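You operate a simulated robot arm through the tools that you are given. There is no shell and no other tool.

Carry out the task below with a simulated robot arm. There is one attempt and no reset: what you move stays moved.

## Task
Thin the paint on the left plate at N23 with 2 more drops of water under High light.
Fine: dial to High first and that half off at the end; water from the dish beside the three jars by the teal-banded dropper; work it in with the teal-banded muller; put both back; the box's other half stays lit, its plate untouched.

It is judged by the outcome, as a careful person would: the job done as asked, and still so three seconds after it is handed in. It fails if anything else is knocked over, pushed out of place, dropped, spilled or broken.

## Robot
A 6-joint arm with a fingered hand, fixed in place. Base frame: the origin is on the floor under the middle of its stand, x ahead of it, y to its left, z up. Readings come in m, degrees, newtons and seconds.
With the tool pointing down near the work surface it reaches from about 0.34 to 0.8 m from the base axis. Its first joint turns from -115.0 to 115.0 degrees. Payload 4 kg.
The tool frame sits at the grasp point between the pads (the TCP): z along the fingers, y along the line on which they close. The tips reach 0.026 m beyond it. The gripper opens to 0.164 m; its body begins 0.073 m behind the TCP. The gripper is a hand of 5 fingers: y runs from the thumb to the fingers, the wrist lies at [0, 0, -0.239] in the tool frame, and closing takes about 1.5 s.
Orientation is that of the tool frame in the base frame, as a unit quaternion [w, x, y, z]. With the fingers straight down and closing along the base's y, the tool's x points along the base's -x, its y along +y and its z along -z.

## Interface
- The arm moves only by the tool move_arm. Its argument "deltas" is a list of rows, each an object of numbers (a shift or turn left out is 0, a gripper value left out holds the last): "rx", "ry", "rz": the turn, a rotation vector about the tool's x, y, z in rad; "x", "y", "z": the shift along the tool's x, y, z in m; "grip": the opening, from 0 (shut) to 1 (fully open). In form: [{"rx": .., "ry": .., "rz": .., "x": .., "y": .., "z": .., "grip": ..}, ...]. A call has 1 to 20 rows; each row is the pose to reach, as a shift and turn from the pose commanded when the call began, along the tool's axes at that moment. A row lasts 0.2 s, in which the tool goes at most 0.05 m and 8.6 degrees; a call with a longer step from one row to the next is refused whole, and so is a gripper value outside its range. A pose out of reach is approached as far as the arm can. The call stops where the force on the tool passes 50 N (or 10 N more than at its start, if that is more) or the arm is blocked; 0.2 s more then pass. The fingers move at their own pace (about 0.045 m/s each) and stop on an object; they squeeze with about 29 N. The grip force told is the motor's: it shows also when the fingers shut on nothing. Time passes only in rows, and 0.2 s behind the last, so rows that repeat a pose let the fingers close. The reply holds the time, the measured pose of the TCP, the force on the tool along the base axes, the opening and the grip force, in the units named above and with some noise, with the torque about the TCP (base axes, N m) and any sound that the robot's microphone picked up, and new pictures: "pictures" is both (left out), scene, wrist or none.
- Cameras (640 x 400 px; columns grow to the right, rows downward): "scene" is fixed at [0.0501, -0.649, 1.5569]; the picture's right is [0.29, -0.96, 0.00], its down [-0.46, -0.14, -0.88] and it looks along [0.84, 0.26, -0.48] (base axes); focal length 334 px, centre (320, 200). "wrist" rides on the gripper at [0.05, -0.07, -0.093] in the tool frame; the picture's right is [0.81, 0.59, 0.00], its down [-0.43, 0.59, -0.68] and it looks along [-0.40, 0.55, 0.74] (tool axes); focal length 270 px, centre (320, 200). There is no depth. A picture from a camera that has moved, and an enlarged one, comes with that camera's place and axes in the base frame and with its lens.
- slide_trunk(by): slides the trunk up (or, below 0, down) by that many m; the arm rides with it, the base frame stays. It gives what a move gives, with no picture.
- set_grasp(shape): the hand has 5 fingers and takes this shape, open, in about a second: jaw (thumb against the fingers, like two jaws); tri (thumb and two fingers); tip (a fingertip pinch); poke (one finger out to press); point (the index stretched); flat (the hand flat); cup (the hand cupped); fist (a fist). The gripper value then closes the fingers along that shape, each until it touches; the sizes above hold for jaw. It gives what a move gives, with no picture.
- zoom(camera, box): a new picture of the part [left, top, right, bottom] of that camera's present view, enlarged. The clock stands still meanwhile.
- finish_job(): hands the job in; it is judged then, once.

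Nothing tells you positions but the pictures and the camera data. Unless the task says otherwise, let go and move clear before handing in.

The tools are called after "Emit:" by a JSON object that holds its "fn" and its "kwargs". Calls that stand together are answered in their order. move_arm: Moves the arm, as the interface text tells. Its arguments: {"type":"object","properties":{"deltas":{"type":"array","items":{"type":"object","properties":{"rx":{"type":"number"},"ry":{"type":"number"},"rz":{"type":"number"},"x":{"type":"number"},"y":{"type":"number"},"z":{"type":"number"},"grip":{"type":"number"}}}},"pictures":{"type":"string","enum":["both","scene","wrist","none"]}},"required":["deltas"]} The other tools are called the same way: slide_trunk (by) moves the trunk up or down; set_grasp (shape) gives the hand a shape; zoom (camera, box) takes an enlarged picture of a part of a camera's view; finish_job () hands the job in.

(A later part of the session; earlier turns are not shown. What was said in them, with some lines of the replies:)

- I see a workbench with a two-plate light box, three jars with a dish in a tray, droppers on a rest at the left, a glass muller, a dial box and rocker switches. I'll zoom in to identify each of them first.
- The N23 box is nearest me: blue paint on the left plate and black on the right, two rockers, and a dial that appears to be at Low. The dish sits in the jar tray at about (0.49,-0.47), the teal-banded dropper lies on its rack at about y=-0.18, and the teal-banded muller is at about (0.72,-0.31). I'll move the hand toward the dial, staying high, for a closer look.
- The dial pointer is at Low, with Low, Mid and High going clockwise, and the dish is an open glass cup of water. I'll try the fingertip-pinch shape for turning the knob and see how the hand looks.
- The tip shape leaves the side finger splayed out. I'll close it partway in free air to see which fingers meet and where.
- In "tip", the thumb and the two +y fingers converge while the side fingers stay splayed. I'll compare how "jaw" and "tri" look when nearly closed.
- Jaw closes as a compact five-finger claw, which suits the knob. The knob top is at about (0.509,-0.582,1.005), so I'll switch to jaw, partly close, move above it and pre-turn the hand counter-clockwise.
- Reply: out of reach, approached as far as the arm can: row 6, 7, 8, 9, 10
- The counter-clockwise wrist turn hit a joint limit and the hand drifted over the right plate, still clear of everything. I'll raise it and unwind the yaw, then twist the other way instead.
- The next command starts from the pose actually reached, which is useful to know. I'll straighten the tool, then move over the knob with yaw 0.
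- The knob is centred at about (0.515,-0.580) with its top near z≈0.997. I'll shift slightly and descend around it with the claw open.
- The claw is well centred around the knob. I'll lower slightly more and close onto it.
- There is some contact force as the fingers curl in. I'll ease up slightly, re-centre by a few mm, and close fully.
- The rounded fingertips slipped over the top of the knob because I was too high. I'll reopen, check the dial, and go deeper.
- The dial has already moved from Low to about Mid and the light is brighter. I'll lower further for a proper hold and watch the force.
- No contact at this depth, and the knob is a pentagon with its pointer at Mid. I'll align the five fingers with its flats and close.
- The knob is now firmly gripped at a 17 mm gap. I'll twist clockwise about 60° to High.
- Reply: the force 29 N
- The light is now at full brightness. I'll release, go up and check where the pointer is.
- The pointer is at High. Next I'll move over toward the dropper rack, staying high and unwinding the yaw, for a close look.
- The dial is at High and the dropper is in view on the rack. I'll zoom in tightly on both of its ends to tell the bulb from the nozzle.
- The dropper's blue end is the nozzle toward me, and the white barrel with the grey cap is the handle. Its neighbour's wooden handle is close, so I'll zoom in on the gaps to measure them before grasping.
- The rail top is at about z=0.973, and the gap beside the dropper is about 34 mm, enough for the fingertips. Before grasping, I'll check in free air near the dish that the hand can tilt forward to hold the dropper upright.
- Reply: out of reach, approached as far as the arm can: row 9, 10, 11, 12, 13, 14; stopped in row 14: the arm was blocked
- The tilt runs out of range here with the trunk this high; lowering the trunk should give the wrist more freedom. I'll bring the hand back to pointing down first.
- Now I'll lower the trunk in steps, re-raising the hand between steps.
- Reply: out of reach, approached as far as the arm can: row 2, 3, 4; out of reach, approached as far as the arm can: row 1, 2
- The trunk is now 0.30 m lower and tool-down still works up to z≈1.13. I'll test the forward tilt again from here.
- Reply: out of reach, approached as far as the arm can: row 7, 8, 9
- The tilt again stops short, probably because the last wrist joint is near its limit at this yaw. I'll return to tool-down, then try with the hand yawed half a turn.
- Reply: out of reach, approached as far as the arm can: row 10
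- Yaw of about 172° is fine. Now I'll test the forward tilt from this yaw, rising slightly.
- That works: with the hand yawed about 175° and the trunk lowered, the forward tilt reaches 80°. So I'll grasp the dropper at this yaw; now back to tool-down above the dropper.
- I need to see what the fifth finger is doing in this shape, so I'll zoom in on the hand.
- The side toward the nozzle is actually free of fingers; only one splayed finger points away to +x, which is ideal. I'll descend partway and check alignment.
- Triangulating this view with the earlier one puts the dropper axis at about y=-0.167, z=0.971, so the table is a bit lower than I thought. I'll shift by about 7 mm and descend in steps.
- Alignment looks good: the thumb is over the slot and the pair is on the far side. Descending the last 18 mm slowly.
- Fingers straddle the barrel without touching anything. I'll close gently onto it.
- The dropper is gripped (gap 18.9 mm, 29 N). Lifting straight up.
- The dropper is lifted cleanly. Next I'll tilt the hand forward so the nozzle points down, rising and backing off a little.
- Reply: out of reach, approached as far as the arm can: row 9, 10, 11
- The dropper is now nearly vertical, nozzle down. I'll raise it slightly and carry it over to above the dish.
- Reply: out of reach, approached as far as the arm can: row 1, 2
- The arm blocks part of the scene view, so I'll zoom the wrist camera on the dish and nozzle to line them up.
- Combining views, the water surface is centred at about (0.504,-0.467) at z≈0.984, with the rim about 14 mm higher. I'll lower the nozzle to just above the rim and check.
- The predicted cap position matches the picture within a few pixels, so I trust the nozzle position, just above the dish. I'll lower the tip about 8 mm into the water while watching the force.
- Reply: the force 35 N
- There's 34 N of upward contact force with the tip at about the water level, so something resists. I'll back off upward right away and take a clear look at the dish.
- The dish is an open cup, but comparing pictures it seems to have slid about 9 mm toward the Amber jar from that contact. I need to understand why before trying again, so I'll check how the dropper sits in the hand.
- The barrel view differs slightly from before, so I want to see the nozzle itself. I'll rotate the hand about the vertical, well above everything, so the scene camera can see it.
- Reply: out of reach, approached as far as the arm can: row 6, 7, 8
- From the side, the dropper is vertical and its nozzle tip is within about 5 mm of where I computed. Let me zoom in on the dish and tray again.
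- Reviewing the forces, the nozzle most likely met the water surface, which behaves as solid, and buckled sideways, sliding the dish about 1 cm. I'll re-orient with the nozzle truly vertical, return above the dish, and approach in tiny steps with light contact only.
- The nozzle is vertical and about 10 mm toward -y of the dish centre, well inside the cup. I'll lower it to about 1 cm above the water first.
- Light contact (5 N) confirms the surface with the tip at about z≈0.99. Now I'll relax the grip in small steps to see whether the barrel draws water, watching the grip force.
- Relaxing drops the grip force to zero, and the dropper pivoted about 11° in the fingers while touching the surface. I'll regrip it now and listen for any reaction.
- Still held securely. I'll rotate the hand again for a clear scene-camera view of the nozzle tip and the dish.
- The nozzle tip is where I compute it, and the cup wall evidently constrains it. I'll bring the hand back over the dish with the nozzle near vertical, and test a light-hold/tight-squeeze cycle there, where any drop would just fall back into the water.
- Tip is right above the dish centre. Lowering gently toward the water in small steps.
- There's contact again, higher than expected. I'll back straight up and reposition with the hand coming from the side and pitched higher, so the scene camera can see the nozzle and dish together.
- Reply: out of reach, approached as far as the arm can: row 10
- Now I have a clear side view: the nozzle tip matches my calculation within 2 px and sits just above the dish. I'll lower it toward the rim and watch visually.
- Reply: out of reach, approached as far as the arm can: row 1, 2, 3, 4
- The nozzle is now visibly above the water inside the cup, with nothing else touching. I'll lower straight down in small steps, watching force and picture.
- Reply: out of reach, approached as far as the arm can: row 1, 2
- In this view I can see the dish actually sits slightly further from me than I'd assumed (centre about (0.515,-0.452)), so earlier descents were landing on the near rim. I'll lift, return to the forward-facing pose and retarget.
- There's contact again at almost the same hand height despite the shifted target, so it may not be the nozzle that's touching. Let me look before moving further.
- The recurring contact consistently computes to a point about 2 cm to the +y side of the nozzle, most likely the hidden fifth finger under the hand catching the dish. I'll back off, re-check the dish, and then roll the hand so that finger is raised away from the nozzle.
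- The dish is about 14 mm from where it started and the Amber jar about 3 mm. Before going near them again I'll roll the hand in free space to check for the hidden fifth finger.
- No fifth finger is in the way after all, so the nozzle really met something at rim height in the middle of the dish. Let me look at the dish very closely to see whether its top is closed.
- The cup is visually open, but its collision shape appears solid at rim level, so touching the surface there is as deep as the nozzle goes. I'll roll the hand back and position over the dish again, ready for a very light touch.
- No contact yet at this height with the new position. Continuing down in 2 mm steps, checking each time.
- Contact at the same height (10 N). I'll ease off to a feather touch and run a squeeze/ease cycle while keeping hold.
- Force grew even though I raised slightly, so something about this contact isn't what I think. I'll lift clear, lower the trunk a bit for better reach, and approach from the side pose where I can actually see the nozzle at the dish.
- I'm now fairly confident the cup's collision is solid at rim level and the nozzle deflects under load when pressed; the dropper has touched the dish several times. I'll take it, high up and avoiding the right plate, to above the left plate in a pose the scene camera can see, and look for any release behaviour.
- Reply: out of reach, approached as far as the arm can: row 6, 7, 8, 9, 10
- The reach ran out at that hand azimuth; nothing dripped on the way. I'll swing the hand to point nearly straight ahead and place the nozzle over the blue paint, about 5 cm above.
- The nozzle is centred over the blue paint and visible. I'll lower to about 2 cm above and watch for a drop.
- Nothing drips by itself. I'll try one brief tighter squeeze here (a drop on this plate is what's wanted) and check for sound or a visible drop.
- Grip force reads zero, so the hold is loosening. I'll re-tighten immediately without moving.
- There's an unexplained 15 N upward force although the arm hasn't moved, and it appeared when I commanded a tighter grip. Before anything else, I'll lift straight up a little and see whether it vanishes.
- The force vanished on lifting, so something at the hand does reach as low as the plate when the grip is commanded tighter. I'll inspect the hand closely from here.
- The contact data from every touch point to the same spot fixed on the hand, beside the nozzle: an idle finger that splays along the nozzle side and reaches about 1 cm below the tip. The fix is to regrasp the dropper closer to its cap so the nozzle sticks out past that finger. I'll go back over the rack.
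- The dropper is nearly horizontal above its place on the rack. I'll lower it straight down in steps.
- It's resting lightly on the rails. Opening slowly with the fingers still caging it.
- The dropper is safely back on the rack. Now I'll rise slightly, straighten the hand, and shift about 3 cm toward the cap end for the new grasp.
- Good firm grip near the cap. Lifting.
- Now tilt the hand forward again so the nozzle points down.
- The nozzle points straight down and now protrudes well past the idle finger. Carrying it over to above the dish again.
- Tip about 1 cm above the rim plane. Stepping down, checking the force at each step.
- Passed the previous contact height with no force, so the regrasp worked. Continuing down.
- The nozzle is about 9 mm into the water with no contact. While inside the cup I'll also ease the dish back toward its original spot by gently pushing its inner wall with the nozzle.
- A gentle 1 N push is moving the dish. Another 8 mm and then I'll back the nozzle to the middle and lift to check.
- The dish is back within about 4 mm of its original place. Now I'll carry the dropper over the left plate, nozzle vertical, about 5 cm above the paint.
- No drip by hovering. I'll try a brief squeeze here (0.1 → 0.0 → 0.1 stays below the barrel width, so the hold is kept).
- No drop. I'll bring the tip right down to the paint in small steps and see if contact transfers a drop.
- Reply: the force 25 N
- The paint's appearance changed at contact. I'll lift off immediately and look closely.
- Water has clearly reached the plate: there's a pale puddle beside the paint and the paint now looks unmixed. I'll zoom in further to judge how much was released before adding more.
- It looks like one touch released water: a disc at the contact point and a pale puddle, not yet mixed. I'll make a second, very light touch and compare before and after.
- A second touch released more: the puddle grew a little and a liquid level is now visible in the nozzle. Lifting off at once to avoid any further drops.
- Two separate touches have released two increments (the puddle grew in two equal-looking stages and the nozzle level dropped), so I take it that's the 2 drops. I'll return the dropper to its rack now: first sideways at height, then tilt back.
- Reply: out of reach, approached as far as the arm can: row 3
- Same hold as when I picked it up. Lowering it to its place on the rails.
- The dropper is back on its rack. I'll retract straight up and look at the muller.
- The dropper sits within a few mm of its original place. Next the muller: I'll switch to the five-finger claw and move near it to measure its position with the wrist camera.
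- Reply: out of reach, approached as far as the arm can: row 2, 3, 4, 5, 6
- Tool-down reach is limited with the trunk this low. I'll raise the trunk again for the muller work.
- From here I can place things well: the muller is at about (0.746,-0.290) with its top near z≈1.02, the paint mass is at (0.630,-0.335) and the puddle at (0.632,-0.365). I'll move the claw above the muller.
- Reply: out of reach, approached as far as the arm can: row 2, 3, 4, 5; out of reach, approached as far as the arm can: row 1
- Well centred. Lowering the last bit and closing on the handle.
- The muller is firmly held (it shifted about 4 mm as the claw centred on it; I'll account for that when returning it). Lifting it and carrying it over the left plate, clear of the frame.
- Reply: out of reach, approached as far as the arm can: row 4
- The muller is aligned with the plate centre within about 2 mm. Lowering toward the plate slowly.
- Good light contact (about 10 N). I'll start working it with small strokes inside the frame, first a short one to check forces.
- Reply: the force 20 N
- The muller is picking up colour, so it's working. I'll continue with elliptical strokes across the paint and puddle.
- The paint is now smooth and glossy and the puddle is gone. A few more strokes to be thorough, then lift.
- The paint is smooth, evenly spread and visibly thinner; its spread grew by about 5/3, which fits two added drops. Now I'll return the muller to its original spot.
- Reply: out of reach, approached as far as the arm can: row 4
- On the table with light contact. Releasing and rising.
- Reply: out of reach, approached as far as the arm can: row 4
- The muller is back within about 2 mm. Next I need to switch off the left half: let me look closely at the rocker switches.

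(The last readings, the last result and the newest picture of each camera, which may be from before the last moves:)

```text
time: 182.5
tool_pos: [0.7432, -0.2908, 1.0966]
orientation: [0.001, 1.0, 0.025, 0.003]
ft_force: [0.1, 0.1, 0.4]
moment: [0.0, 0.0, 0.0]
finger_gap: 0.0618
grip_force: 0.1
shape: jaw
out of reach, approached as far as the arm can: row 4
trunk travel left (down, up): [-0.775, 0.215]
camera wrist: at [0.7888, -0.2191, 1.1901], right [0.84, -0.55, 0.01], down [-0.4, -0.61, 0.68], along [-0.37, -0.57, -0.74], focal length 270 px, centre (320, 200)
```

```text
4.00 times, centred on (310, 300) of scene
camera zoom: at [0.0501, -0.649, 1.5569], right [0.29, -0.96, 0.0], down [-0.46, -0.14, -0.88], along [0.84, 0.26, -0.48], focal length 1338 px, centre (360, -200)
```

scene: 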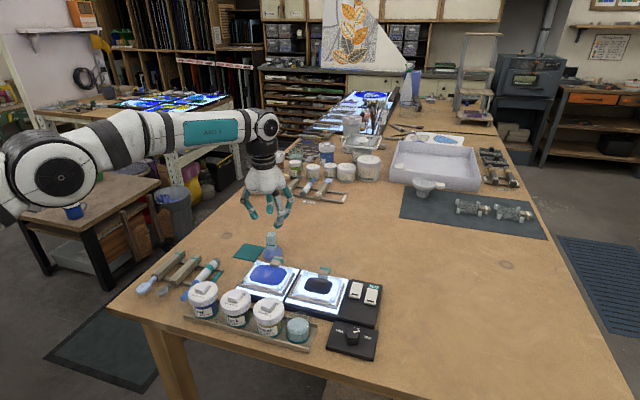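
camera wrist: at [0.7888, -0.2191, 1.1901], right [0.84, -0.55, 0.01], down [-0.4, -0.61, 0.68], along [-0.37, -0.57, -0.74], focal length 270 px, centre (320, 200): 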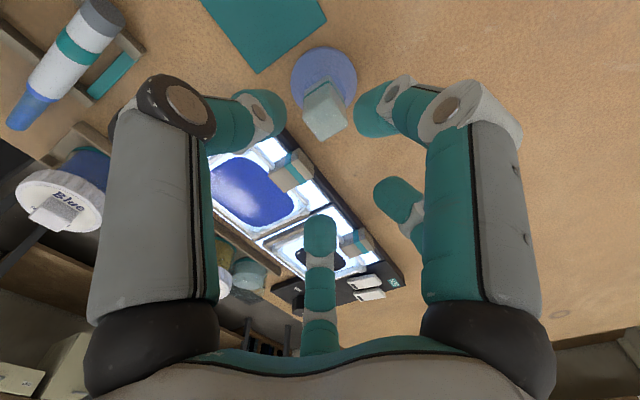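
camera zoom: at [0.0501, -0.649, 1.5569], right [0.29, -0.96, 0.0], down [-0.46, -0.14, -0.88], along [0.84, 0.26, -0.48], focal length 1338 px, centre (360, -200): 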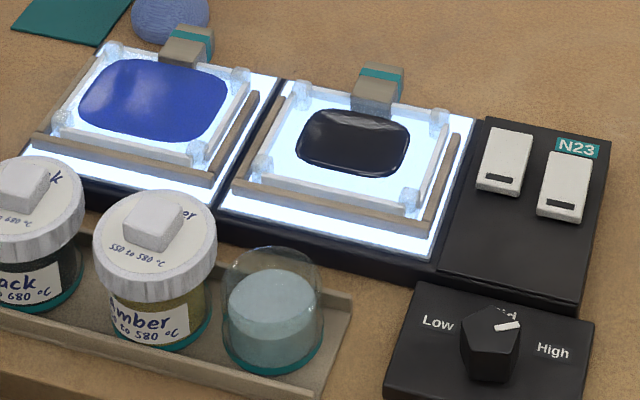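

The mark end (nearest me) of both rockers is pressed down, so the far end is raised; pressing the far end of the left rocker should switch the left half off. I'll check the poke shape here in free air.

Emit:
{"fn": "set_grasp", "kwargs": {"shape": "poke"}}

Emit:
{"fn": "move_arm", "kwargs": {"deltas": [{"z": 0.0}]}}

Emit:
{"fn": "zoom", "kwargs": {"camera": "scene", "box": [220, 140, 320, 240]}}

```text
time: 183.4
tool_pos: [0.7426, -0.2918, 1.0967]
orientation: [0.001, 1.0, 0.025, 0.002]
ft_force: [0.7, 0.2, -0.6]
moment: [-0.01, -0.01, -0.01]
finger_gap: 0.0001
grip_force: 0.1
shape: poke
trunk travel left (down, up): [-0.775, 0.215]
```

```text
time: 183.8
tool_pos: [0.7433, -0.2901, 1.0962]
orientation: [0.002, 1.0, 0.025, 0.002]
ft_force: [-0.1, 0.2, 0.7]
moment: [-0.01, 0.03, 0.02]
finger_gap: 0.0001
grip_force: 0.1
shape: poke
trunk travel left (down, up): [-0.775, 0.215]
camera wrist: at [0.7894, -0.2193, 1.1896], right [0.84, -0.55, 0.01], down [-0.4, -0.61, 0.68], along [-0.37, -0.57, -0.74], focal length 270 px, centre (320, 200)
```

scene: 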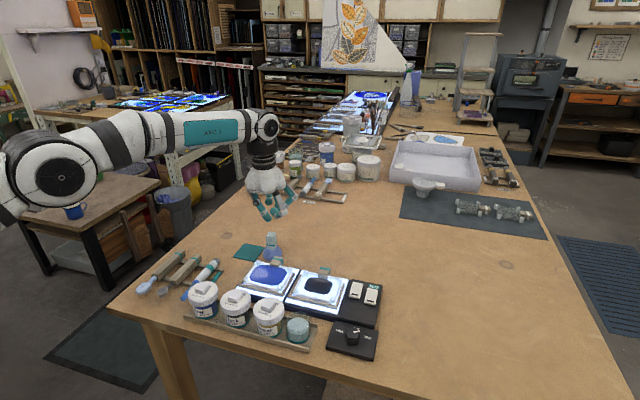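
wrist: 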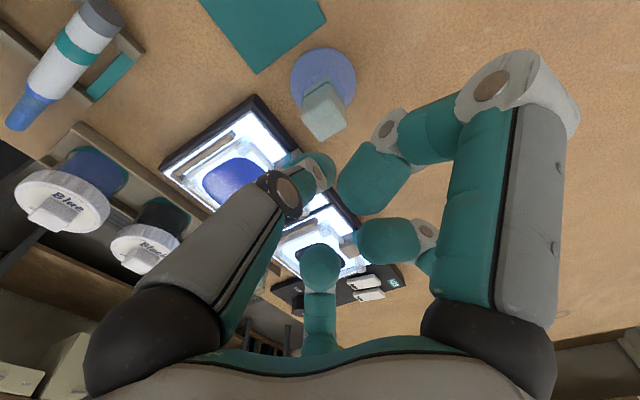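

```text
4.00 times, centred on (270, 190) of scene
camera zoom: at [0.0501, -0.649, 1.5569], right [0.29, -0.96, 0.0], down [-0.46, -0.14, -0.88], along [0.84, 0.26, -0.48], focal length 1338 px, centre (520, 240)
```

zoom: 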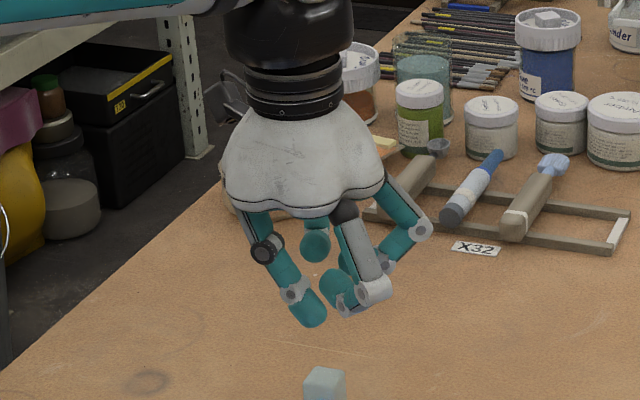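

In poke the thumb extends to the tool centre with the others curled nearby. I'll also look at the "point" shape to compare how far the finger sticks out.

Emit:
{"fn": "set_grasp", "kwargs": {"shape": "point"}}

Emit:
{"fn": "move_arm", "kwargs": {"deltas": [{"z": 0.0}], "pictures": "wrist"}}

Emit:
{"fn": "zoom", "kwargs": {"camera": "scene", "box": [220, 140, 320, 240]}}

```text
time: 184.7
tool_pos: [0.7447, -0.2913, 1.0967]
orientation: [0.003, 1.0, 0.025, 0.003]
ft_force: [0.3, -0.4, -1.0]
moment: [-0.02, -0.03, -0.02]
finger_gap: 0.158
grip_force: 0.0
shape: point
trunk travel left (down, up): [-0.775, 0.215]
```

```text
time: 185.1
tool_pos: [0.7437, -0.2918, 1.096]
orientation: [0.002, 1.0, 0.025, 0.002]
ft_force: [0.5, -0.2, 0.6]
moment: [0.02, 0.02, -0.02]
finger_gap: 0.1581
grip_force: 0.1
shape: point
trunk travel left (down, up): [-0.775, 0.215]
camera wrist: at [0.7894, -0.2193, 1.1897], right [0.84, -0.55, 0.01], down [-0.4, -0.61, 0.68], along [-0.37, -0.57, -0.74], focal length 270 px, centre (320, 200)
```

wrist: 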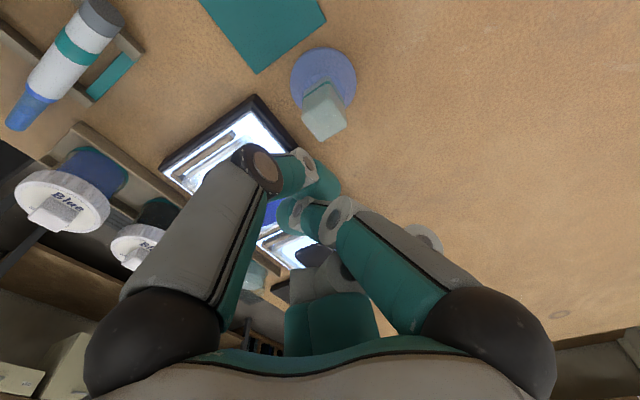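

```text
4.00 times, centred on (270, 190) of scene
camera zoom: at [0.0501, -0.649, 1.5569], right [0.29, -0.96, 0.0], down [-0.46, -0.14, -0.88], along [0.84, 0.26, -0.48], focal length 1338 px, centre (520, 240)
```

zoom: 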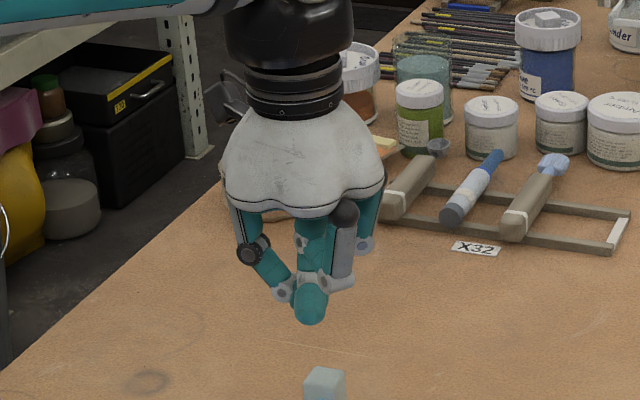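

"Point" shows no usable stretched finger, so poke it is (its tip is about 2 cm proud of the others). I'll set it, turn and tilt the hand outward by 25° with the thumb side low, and move above the left rocker's far end.

Emit:
{"fn": "set_grasp", "kwargs": {"shape": "poke"}}

Emit:
{"fn": "move_arm", "kwargs": {"deltas": [{"x": -0.0141, "y": 0.0355, "rx": -0.058, "ry": 0.0255, "rz": -0.1164}, {"x": -0.0282, "y": 0.071, "rx": -0.1157, "ry": 0.051, "rz": -0.2327}, {"x": -0.0423, "y": 0.1065, "rx": -0.1736, "ry": 0.0765, "rz": -0.3491}, {"x": -0.0565, "y": 0.142, "rx": -0.2314, "ry": 0.102, "rz": -0.4655}, {"x": -0.0706, "y": 0.1776, "rx": -0.2893, "ry": 0.1274, "rz": -0.5819}, {"x": -0.0847, "y": 0.2131, "rx": -0.3471, "ry": 0.1529, "rz": -0.6982}, {"x": -0.0988, "y": 0.2486, "rx": -0.405, "ry": 0.1784, "rz": -0.8146}]}}

Emit:
{"fn": "zoom", "kwargs": {"camera": "scene", "box": [310, 220, 420, 320]}}

Emit:
{"fn": "zoom", "kwargs": {"camera": "wrist", "box": [200, 60, 440, 260]}}

```text
time: 186.0
tool_pos: [0.7444, -0.292, 1.0967]
orientation: [0.002, 1.0, 0.026, 0.001]
ft_force: [-1.0, -0.4, 0.1]
moment: [-0.02, -0.05, 0.01]
finger_gap: 0.0
grip_force: 0.1
shape: poke
trunk travel left (down, up): [-0.775, 0.215]
```

```text
time: 187.6
tool_pos: [0.6582, -0.5459, 1.0957]
orientation: [0.194, 0.883, 0.417, 0.091]
ft_force: [-0.2, -0.4, -0.3]
moment: [0.01, -0.02, 0.02]
finger_gap: 0.0
grip_force: 0.0
shape: poke
trunk travel left (down, up): [-0.775, 0.215]
camera wrist: at [0.609, -0.4418, 1.1518], right [0.93, 0.28, 0.24], down [-0.08, -0.5, 0.86], along [0.37, -0.82, -0.44], focal length 270 px, centre (320, 200)
```

scene: 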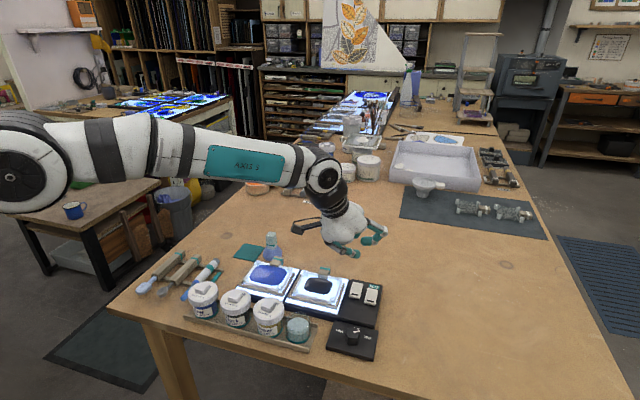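
wrist: 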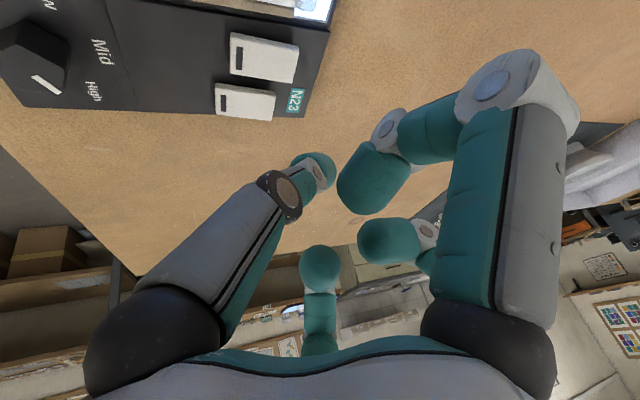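

```text
4.00 times, centred on (365, 270) of scene
camera zoom: at [0.0501, -0.649, 1.5569], right [0.29, -0.96, 0.0], down [-0.46, -0.14, -0.88], along [0.84, 0.26, -0.48], focal length 1338 px, centre (140, -80)
```

zoom: 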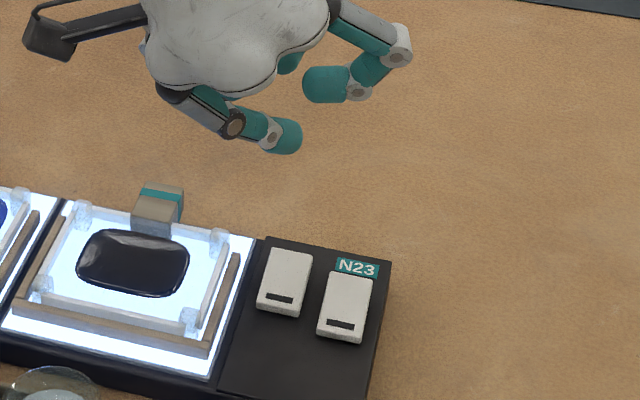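

```text
2.00 times, centred on (320, 160) of wrist
camera zoom: at [0.609, -0.4418, 1.1518], right [0.93, 0.28, 0.24], down [-0.08, -0.5, 0.86], along [0.37, -0.82, -0.44], focal length 541 px, centre (320, 280)
```

zoom: 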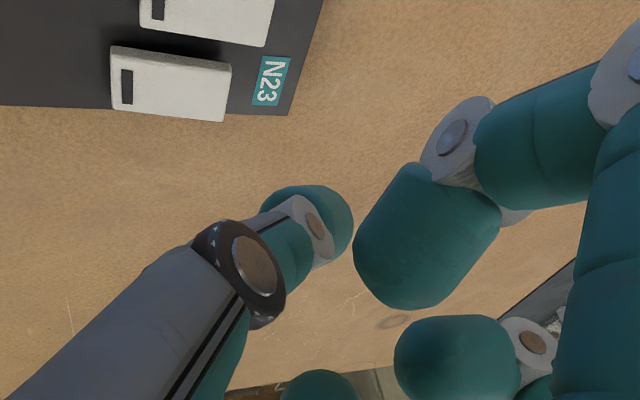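

I can see both rockers and the fingertip clearly; the left rocker's far end is at about (0.668,-0.551). I'll lower the fingertip to just above it.

Emit:
{"fn": "move_arm", "kwargs": {"deltas": [{"x": -0.0007, "y": -0.0114, "z": 0.0204}, {"x": -0.0015, "y": -0.0228, "z": 0.0408}, {"x": -0.0022, "y": -0.0342, "z": 0.0612}]}}

Emit:
{"fn": "zoom", "kwargs": {"camera": "scene", "box": [325, 250, 405, 320]}}

Emit:
{"fn": "zoom", "kwargs": {"camera": "wrist", "box": [200, 40, 440, 240]}}

```text
time: 188.4
tool_pos: [0.6531, -0.543, 1.0272]
orientation: [0.194, 0.884, 0.416, 0.091]
ft_force: [0.9, 0.0, 0.2]
moment: [-0.03, 0.01, 0.02]
finger_gap: 0.0
grip_force: 0.0
shape: poke
trunk travel left (down, up): [-0.775, 0.215]
camera wrist: at [0.605, -0.4394, 1.0826], right [0.93, 0.28, 0.24], down [-0.08, -0.5, 0.86], along [0.37, -0.82, -0.44], focal length 270 px, centre (320, 200)
```

scene: 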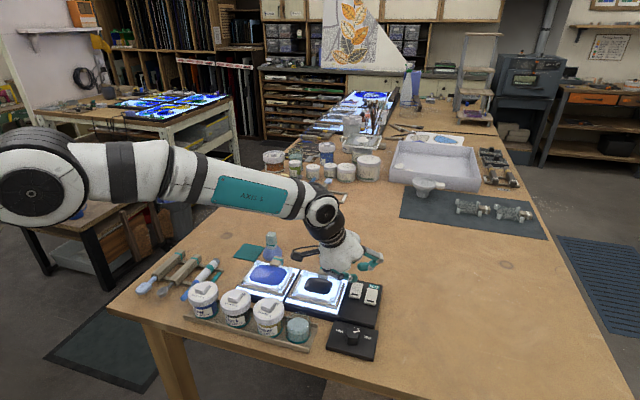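
wrist: 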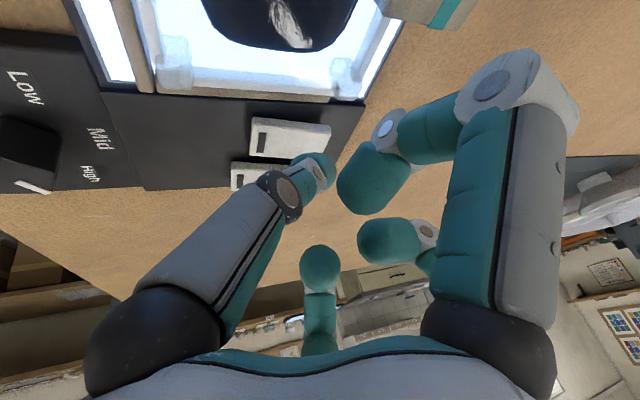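

```text
5.71 times, centred on (365, 285) of scene
camera zoom: at [0.0501, -0.649, 1.5569], right [0.29, -0.96, 0.0], down [-0.46, -0.14, -0.88], along [0.84, 0.26, -0.48], focal length 1911 px, centre (63, -286)
```

zoom: 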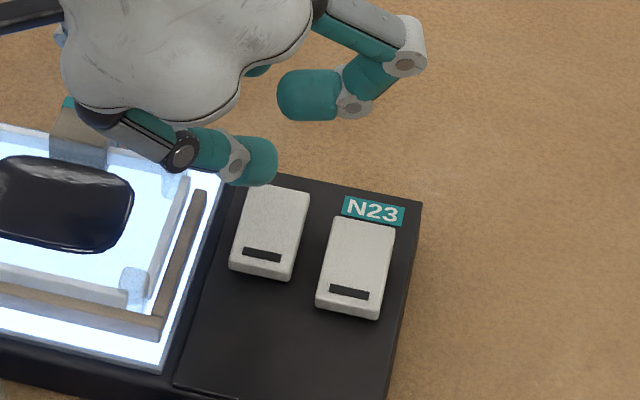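

```text
2.00 times, centred on (320, 140) of wrist
camera zoom: at [0.605, -0.4394, 1.0826], right [0.93, 0.28, 0.24], down [-0.08, -0.5, 0.86], along [0.37, -0.82, -0.44], focal length 541 px, centre (320, 320)
```

zoom: 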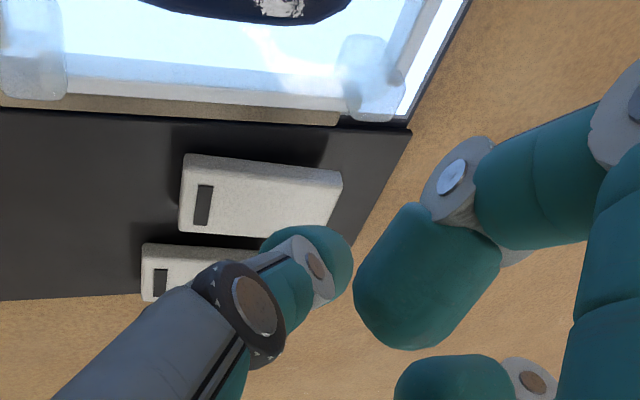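

The fingertip is right above the rocker's far half. Pressing down in small steps.

Emit:
{"fn": "move_arm", "kwargs": {"deltas": [{"y": -0.0025, "z": 0.0054}, {"y": -0.0042, "z": 0.0091}], "pictures": "none"}}

Emit:
{"fn": "move_arm", "kwargs": {"deltas": [{"y": -0.0013, "z": 0.0027}], "pictures": "none"}}

Emit:
{"fn": "zoom", "kwargs": {"camera": "scene", "box": [230, 230, 390, 330]}}

```text
time: 189.0
tool_pos: [0.6535, -0.543, 1.0174]
orientation: [0.193, 0.884, 0.416, 0.09]
ft_force: [-0.4, -0.6, -0.7]
moment: [-0.01, 0.01, -0.05]
finger_gap: 0.0
grip_force: 0.0
shape: poke
trunk travel left (down, up): [-0.775, 0.215]
```

```text
time: 189.4
tool_pos: [0.6538, -0.5442, 1.0149]
orientation: [0.193, 0.884, 0.416, 0.09]
ft_force: [0.0, 0.3, 0.2]
moment: [0.0, 0.0, -0.01]
finger_gap: 0.0002
grip_force: 0.1
shape: poke
trunk travel left (down, up): [-0.775, 0.215]
```

```text
4.00 times, centred on (310, 280) of scene
camera zoom: at [0.0501, -0.649, 1.5569], right [0.29, -0.96, 0.0], down [-0.46, -0.14, -0.88], along [0.84, 0.26, -0.48], focal length 1338 px, centre (360, -120)
```

zoom: 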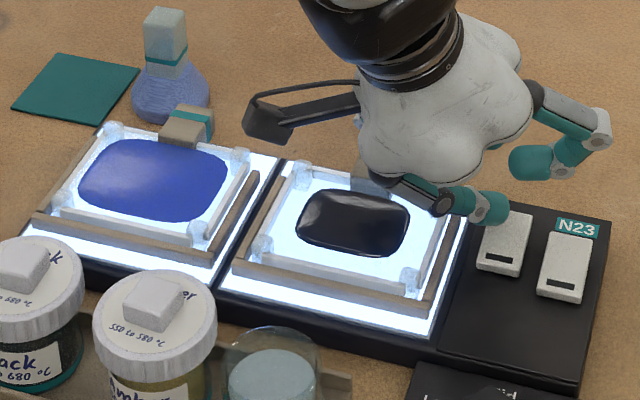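

No contact yet; there's enough clearance over the right plate's frame. Continuing in 2 mm steps.

Emit:
{"fn": "move_arm", "kwargs": {"deltas": [{"x": 0.002, "y": 0.0012, "z": 0.003}], "pictures": "none"}}

Emit:
{"fn": "zoom", "kwargs": {"camera": "scene", "box": [320, 250, 400, 310]}}

Emit:
{"fn": "zoom", "kwargs": {"camera": "wrist", "box": [200, 40, 440, 240]}}

```text
time: 189.8
tool_pos: [0.656, -0.5431, 1.0121]
orientation: [0.193, 0.884, 0.416, 0.09]
ft_force: [0.8, -0.8, -0.9]
moment: [0.0, 0.0, -0.01]
finger_gap: 0.0001
grip_force: 0.0
shape: poke
trunk travel left (down, up): [-0.775, 0.215]
```

```text
6.67 times, centred on (360, 280) of scene
camera zoom: at [0.0501, -0.649, 1.5569], right [0.29, -0.96, 0.0], down [-0.46, -0.14, -0.88], along [0.84, 0.26, -0.48], focal length 2229 px, centre (53, -333)
```

zoom: 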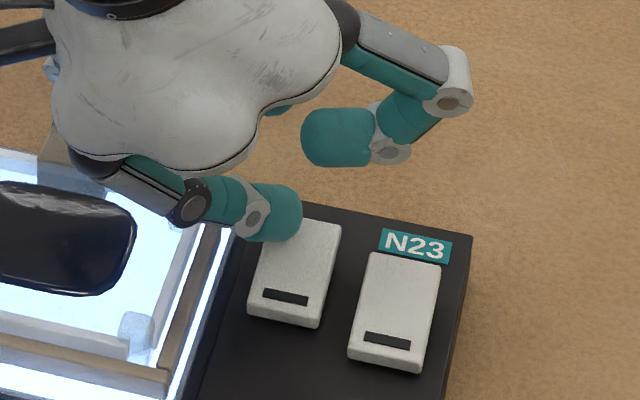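

```text
2.00 times, centred on (320, 140) of wrist
camera zoom: at [0.6082, -0.4388, 1.068], right [0.93, 0.28, 0.24], down [-0.08, -0.5, 0.86], along [0.37, -0.82, -0.44], focal length 541 px, centre (320, 320)
```

zoom: 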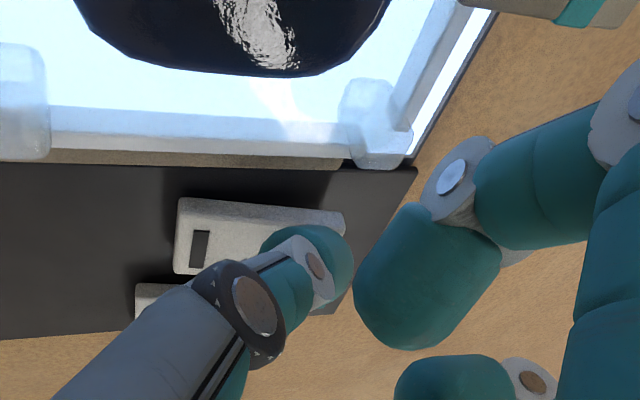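

Emit:
{"fn": "move_arm", "kwargs": {"deltas": [{"x": -0.0031, "y": 0.001, "z": 0.0038}], "pictures": "none"}}

Emit:
{"fn": "move_arm", "kwargs": {"deltas": [{"y": -0.0008, "z": 0.0018}], "pictures": "none"}}

Emit:
{"fn": "zoom", "kwargs": {"camera": "scene", "box": [230, 230, 390, 330]}}

```text
time: 190.2
tool_pos: [0.6558, -0.547, 1.0096]
orientation: [0.193, 0.884, 0.417, 0.091]
ft_force: [-0.4, 0.3, 0.4]
moment: [0.02, -0.02, 0.0]
finger_gap: 0.0002
grip_force: 0.0
shape: poke
trunk travel left (down, up): [-0.775, 0.215]
```

```text
time: 190.6
tool_pos: [0.6562, -0.5466, 1.0082]
orientation: [0.194, 0.884, 0.415, 0.09]
ft_force: [0.3, 0.0, 0.8]
moment: [0.0, -0.01, 0.0]
finger_gap: 0.0
grip_force: 0.1
shape: poke
trunk travel left (down, up): [-0.775, 0.215]
```

```text
4.00 times, centred on (310, 280) of scene
camera zoom: at [0.0501, -0.649, 1.5569], right [0.29, -0.96, 0.0], down [-0.46, -0.14, -0.88], along [0.84, 0.26, -0.48], focal length 1338 px, centre (360, -120)
```

zoom: 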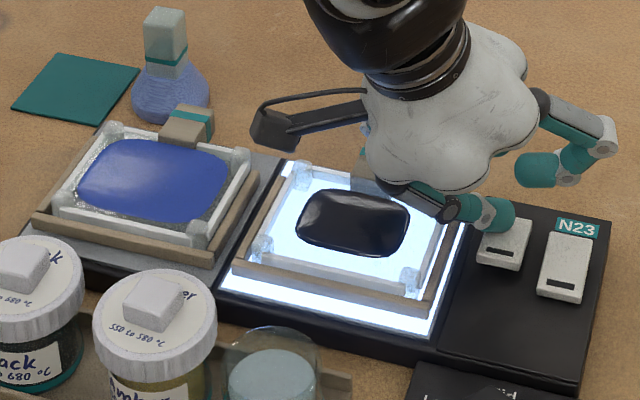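

The left half has gone dark and the right half is still lit. Retracting straight up and away.

Emit:
{"fn": "move_arm", "kwargs": {"deltas": [{"y": 0.0063, "z": -0.0136}, {"y": 0.0188, "z": -0.0408}, {"y": 0.0377, "z": -0.0816}, {"y": 0.0523, "z": -0.1134}]}}

Emit:
{"fn": "zoom", "kwargs": {"camera": "scene", "box": [230, 240, 390, 340]}}

Emit:
{"fn": "zoom", "kwargs": {"camera": "scene", "box": [120, 220, 280, 330]}}

Emit:
{"fn": "zoom", "kwargs": {"camera": "scene", "box": [250, 300, 330, 350]}}

```text
time: 191.6
tool_pos: [0.6569, -0.547, 1.1337]
orientation: [0.194, 0.884, 0.417, 0.09]
ft_force: [-0.6, 1.1, -0.8]
moment: [0.0, -0.03, -0.01]
finger_gap: 0.0002
grip_force: 0.0
shape: poke
trunk travel left (down, up): [-0.775, 0.215]
camera wrist: at [0.6095, -0.4423, 1.1888], right [0.93, 0.28, 0.25], down [-0.08, -0.5, 0.86], along [0.37, -0.82, -0.44], focal length 270 px, centre (320, 200)
```

scene: 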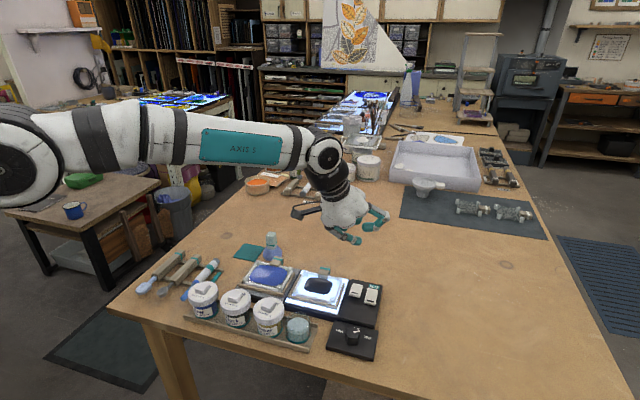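
wrist: 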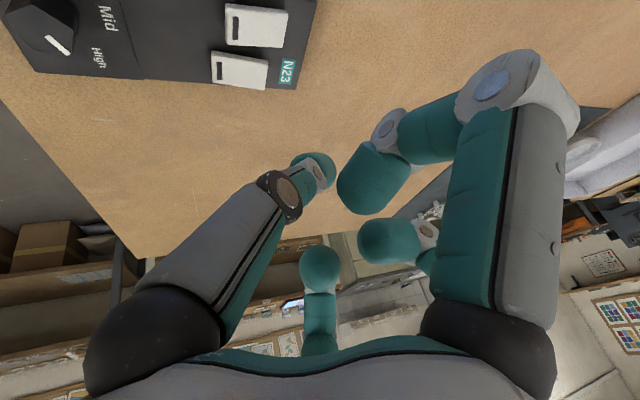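

```text
4.00 times, centred on (310, 290) of scene
camera zoom: at [0.0501, -0.649, 1.5569], right [0.29, -0.96, 0.0], down [-0.46, -0.14, -0.88], along [0.84, 0.26, -0.48], focal length 1338 px, centre (360, -160)
```

zoom: 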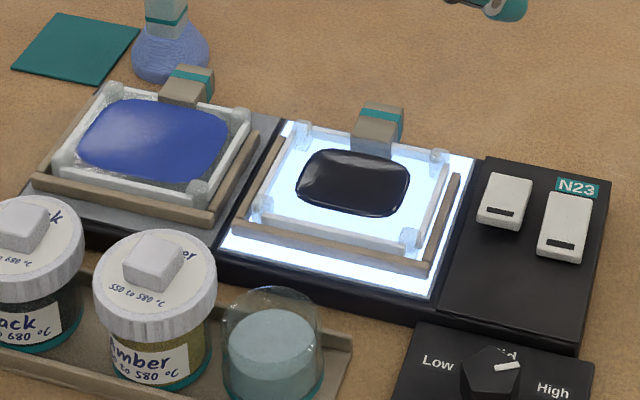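

```text
3.64 times, centred on (200, 275) of scene
camera zoom: at [0.0501, -0.649, 1.5569], right [0.29, -0.96, 0.0], down [-0.46, -0.14, -0.88], along [0.84, 0.26, -0.48], focal length 1216 px, centre (756, -73)
```

zoom: 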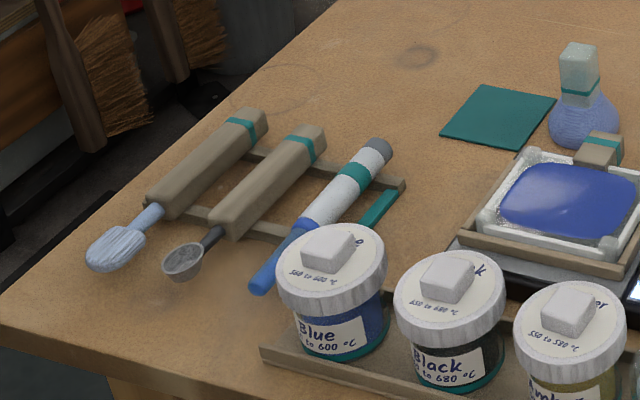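

```text
8.00 times, centred on (290, 325) of scene
camera zoom: at [0.0501, -0.649, 1.5569], right [0.29, -0.96, 0.0], down [-0.46, -0.14, -0.88], along [0.84, 0.26, -0.48], focal length 2675 px, centre (560, -800)
```

zoom: 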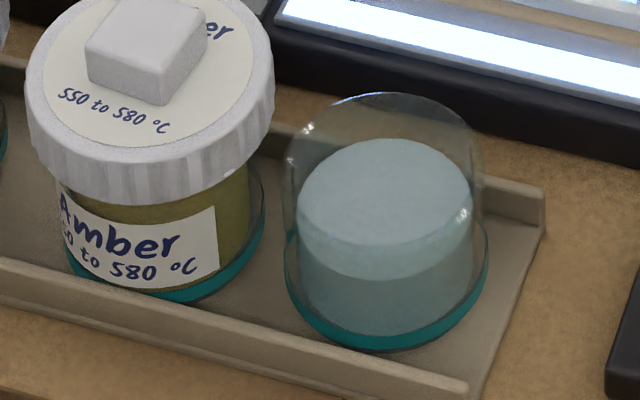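

Everything checks out. The left half is off, the right half is still lit with the dial at High, the blue paint is smooth and thinned, and the dropper and muller are back in place. The dish and Amber jar are within a few mm of where they started, and the hand is clear. Handing in.

Emit:
{"fn": "finish_job", "kwargs": {}}

```text
The job is handed in.
```

I've handed the job in: the blue paint on N23's left plate is thinned and worked smooth. I couldn't confirm the drop count directly.

- **Light:** I turned the dial from Low to High first and left it there. At the end I switched the left half off at its rocker. The right half is still lit and its plate wasn't touched.
- **Water:** I took water from the dish with the teal-banded dropper and touched the left plate twice. I count one drop per touch, because the puddle grew on the second touch and the final spread of the paint fits two drops. The first touch was longer and pressed harder than intended (up to 25 N for about a second), so it may have let out more than one drop.
- **Mixing:** I worked the water in with the teal-banded muller until the puddle was gone and the paint was glossy.
- **Put back:** The muller is about 2 mm from where it stood and the dropper within about 5 mm. The muller's base is still stained blue, and the dropper still has some water in it.

While I was learning to hold the dropper, a finger caught the water dish and slid it about 14 mm against the Amber jar. I pushed it back, so the dish now sits about 4–5 mm from its original place. The jar is about 3 mm off and slightly rotated. Nothing was knocked over, and I saw nothing spilled or broken.
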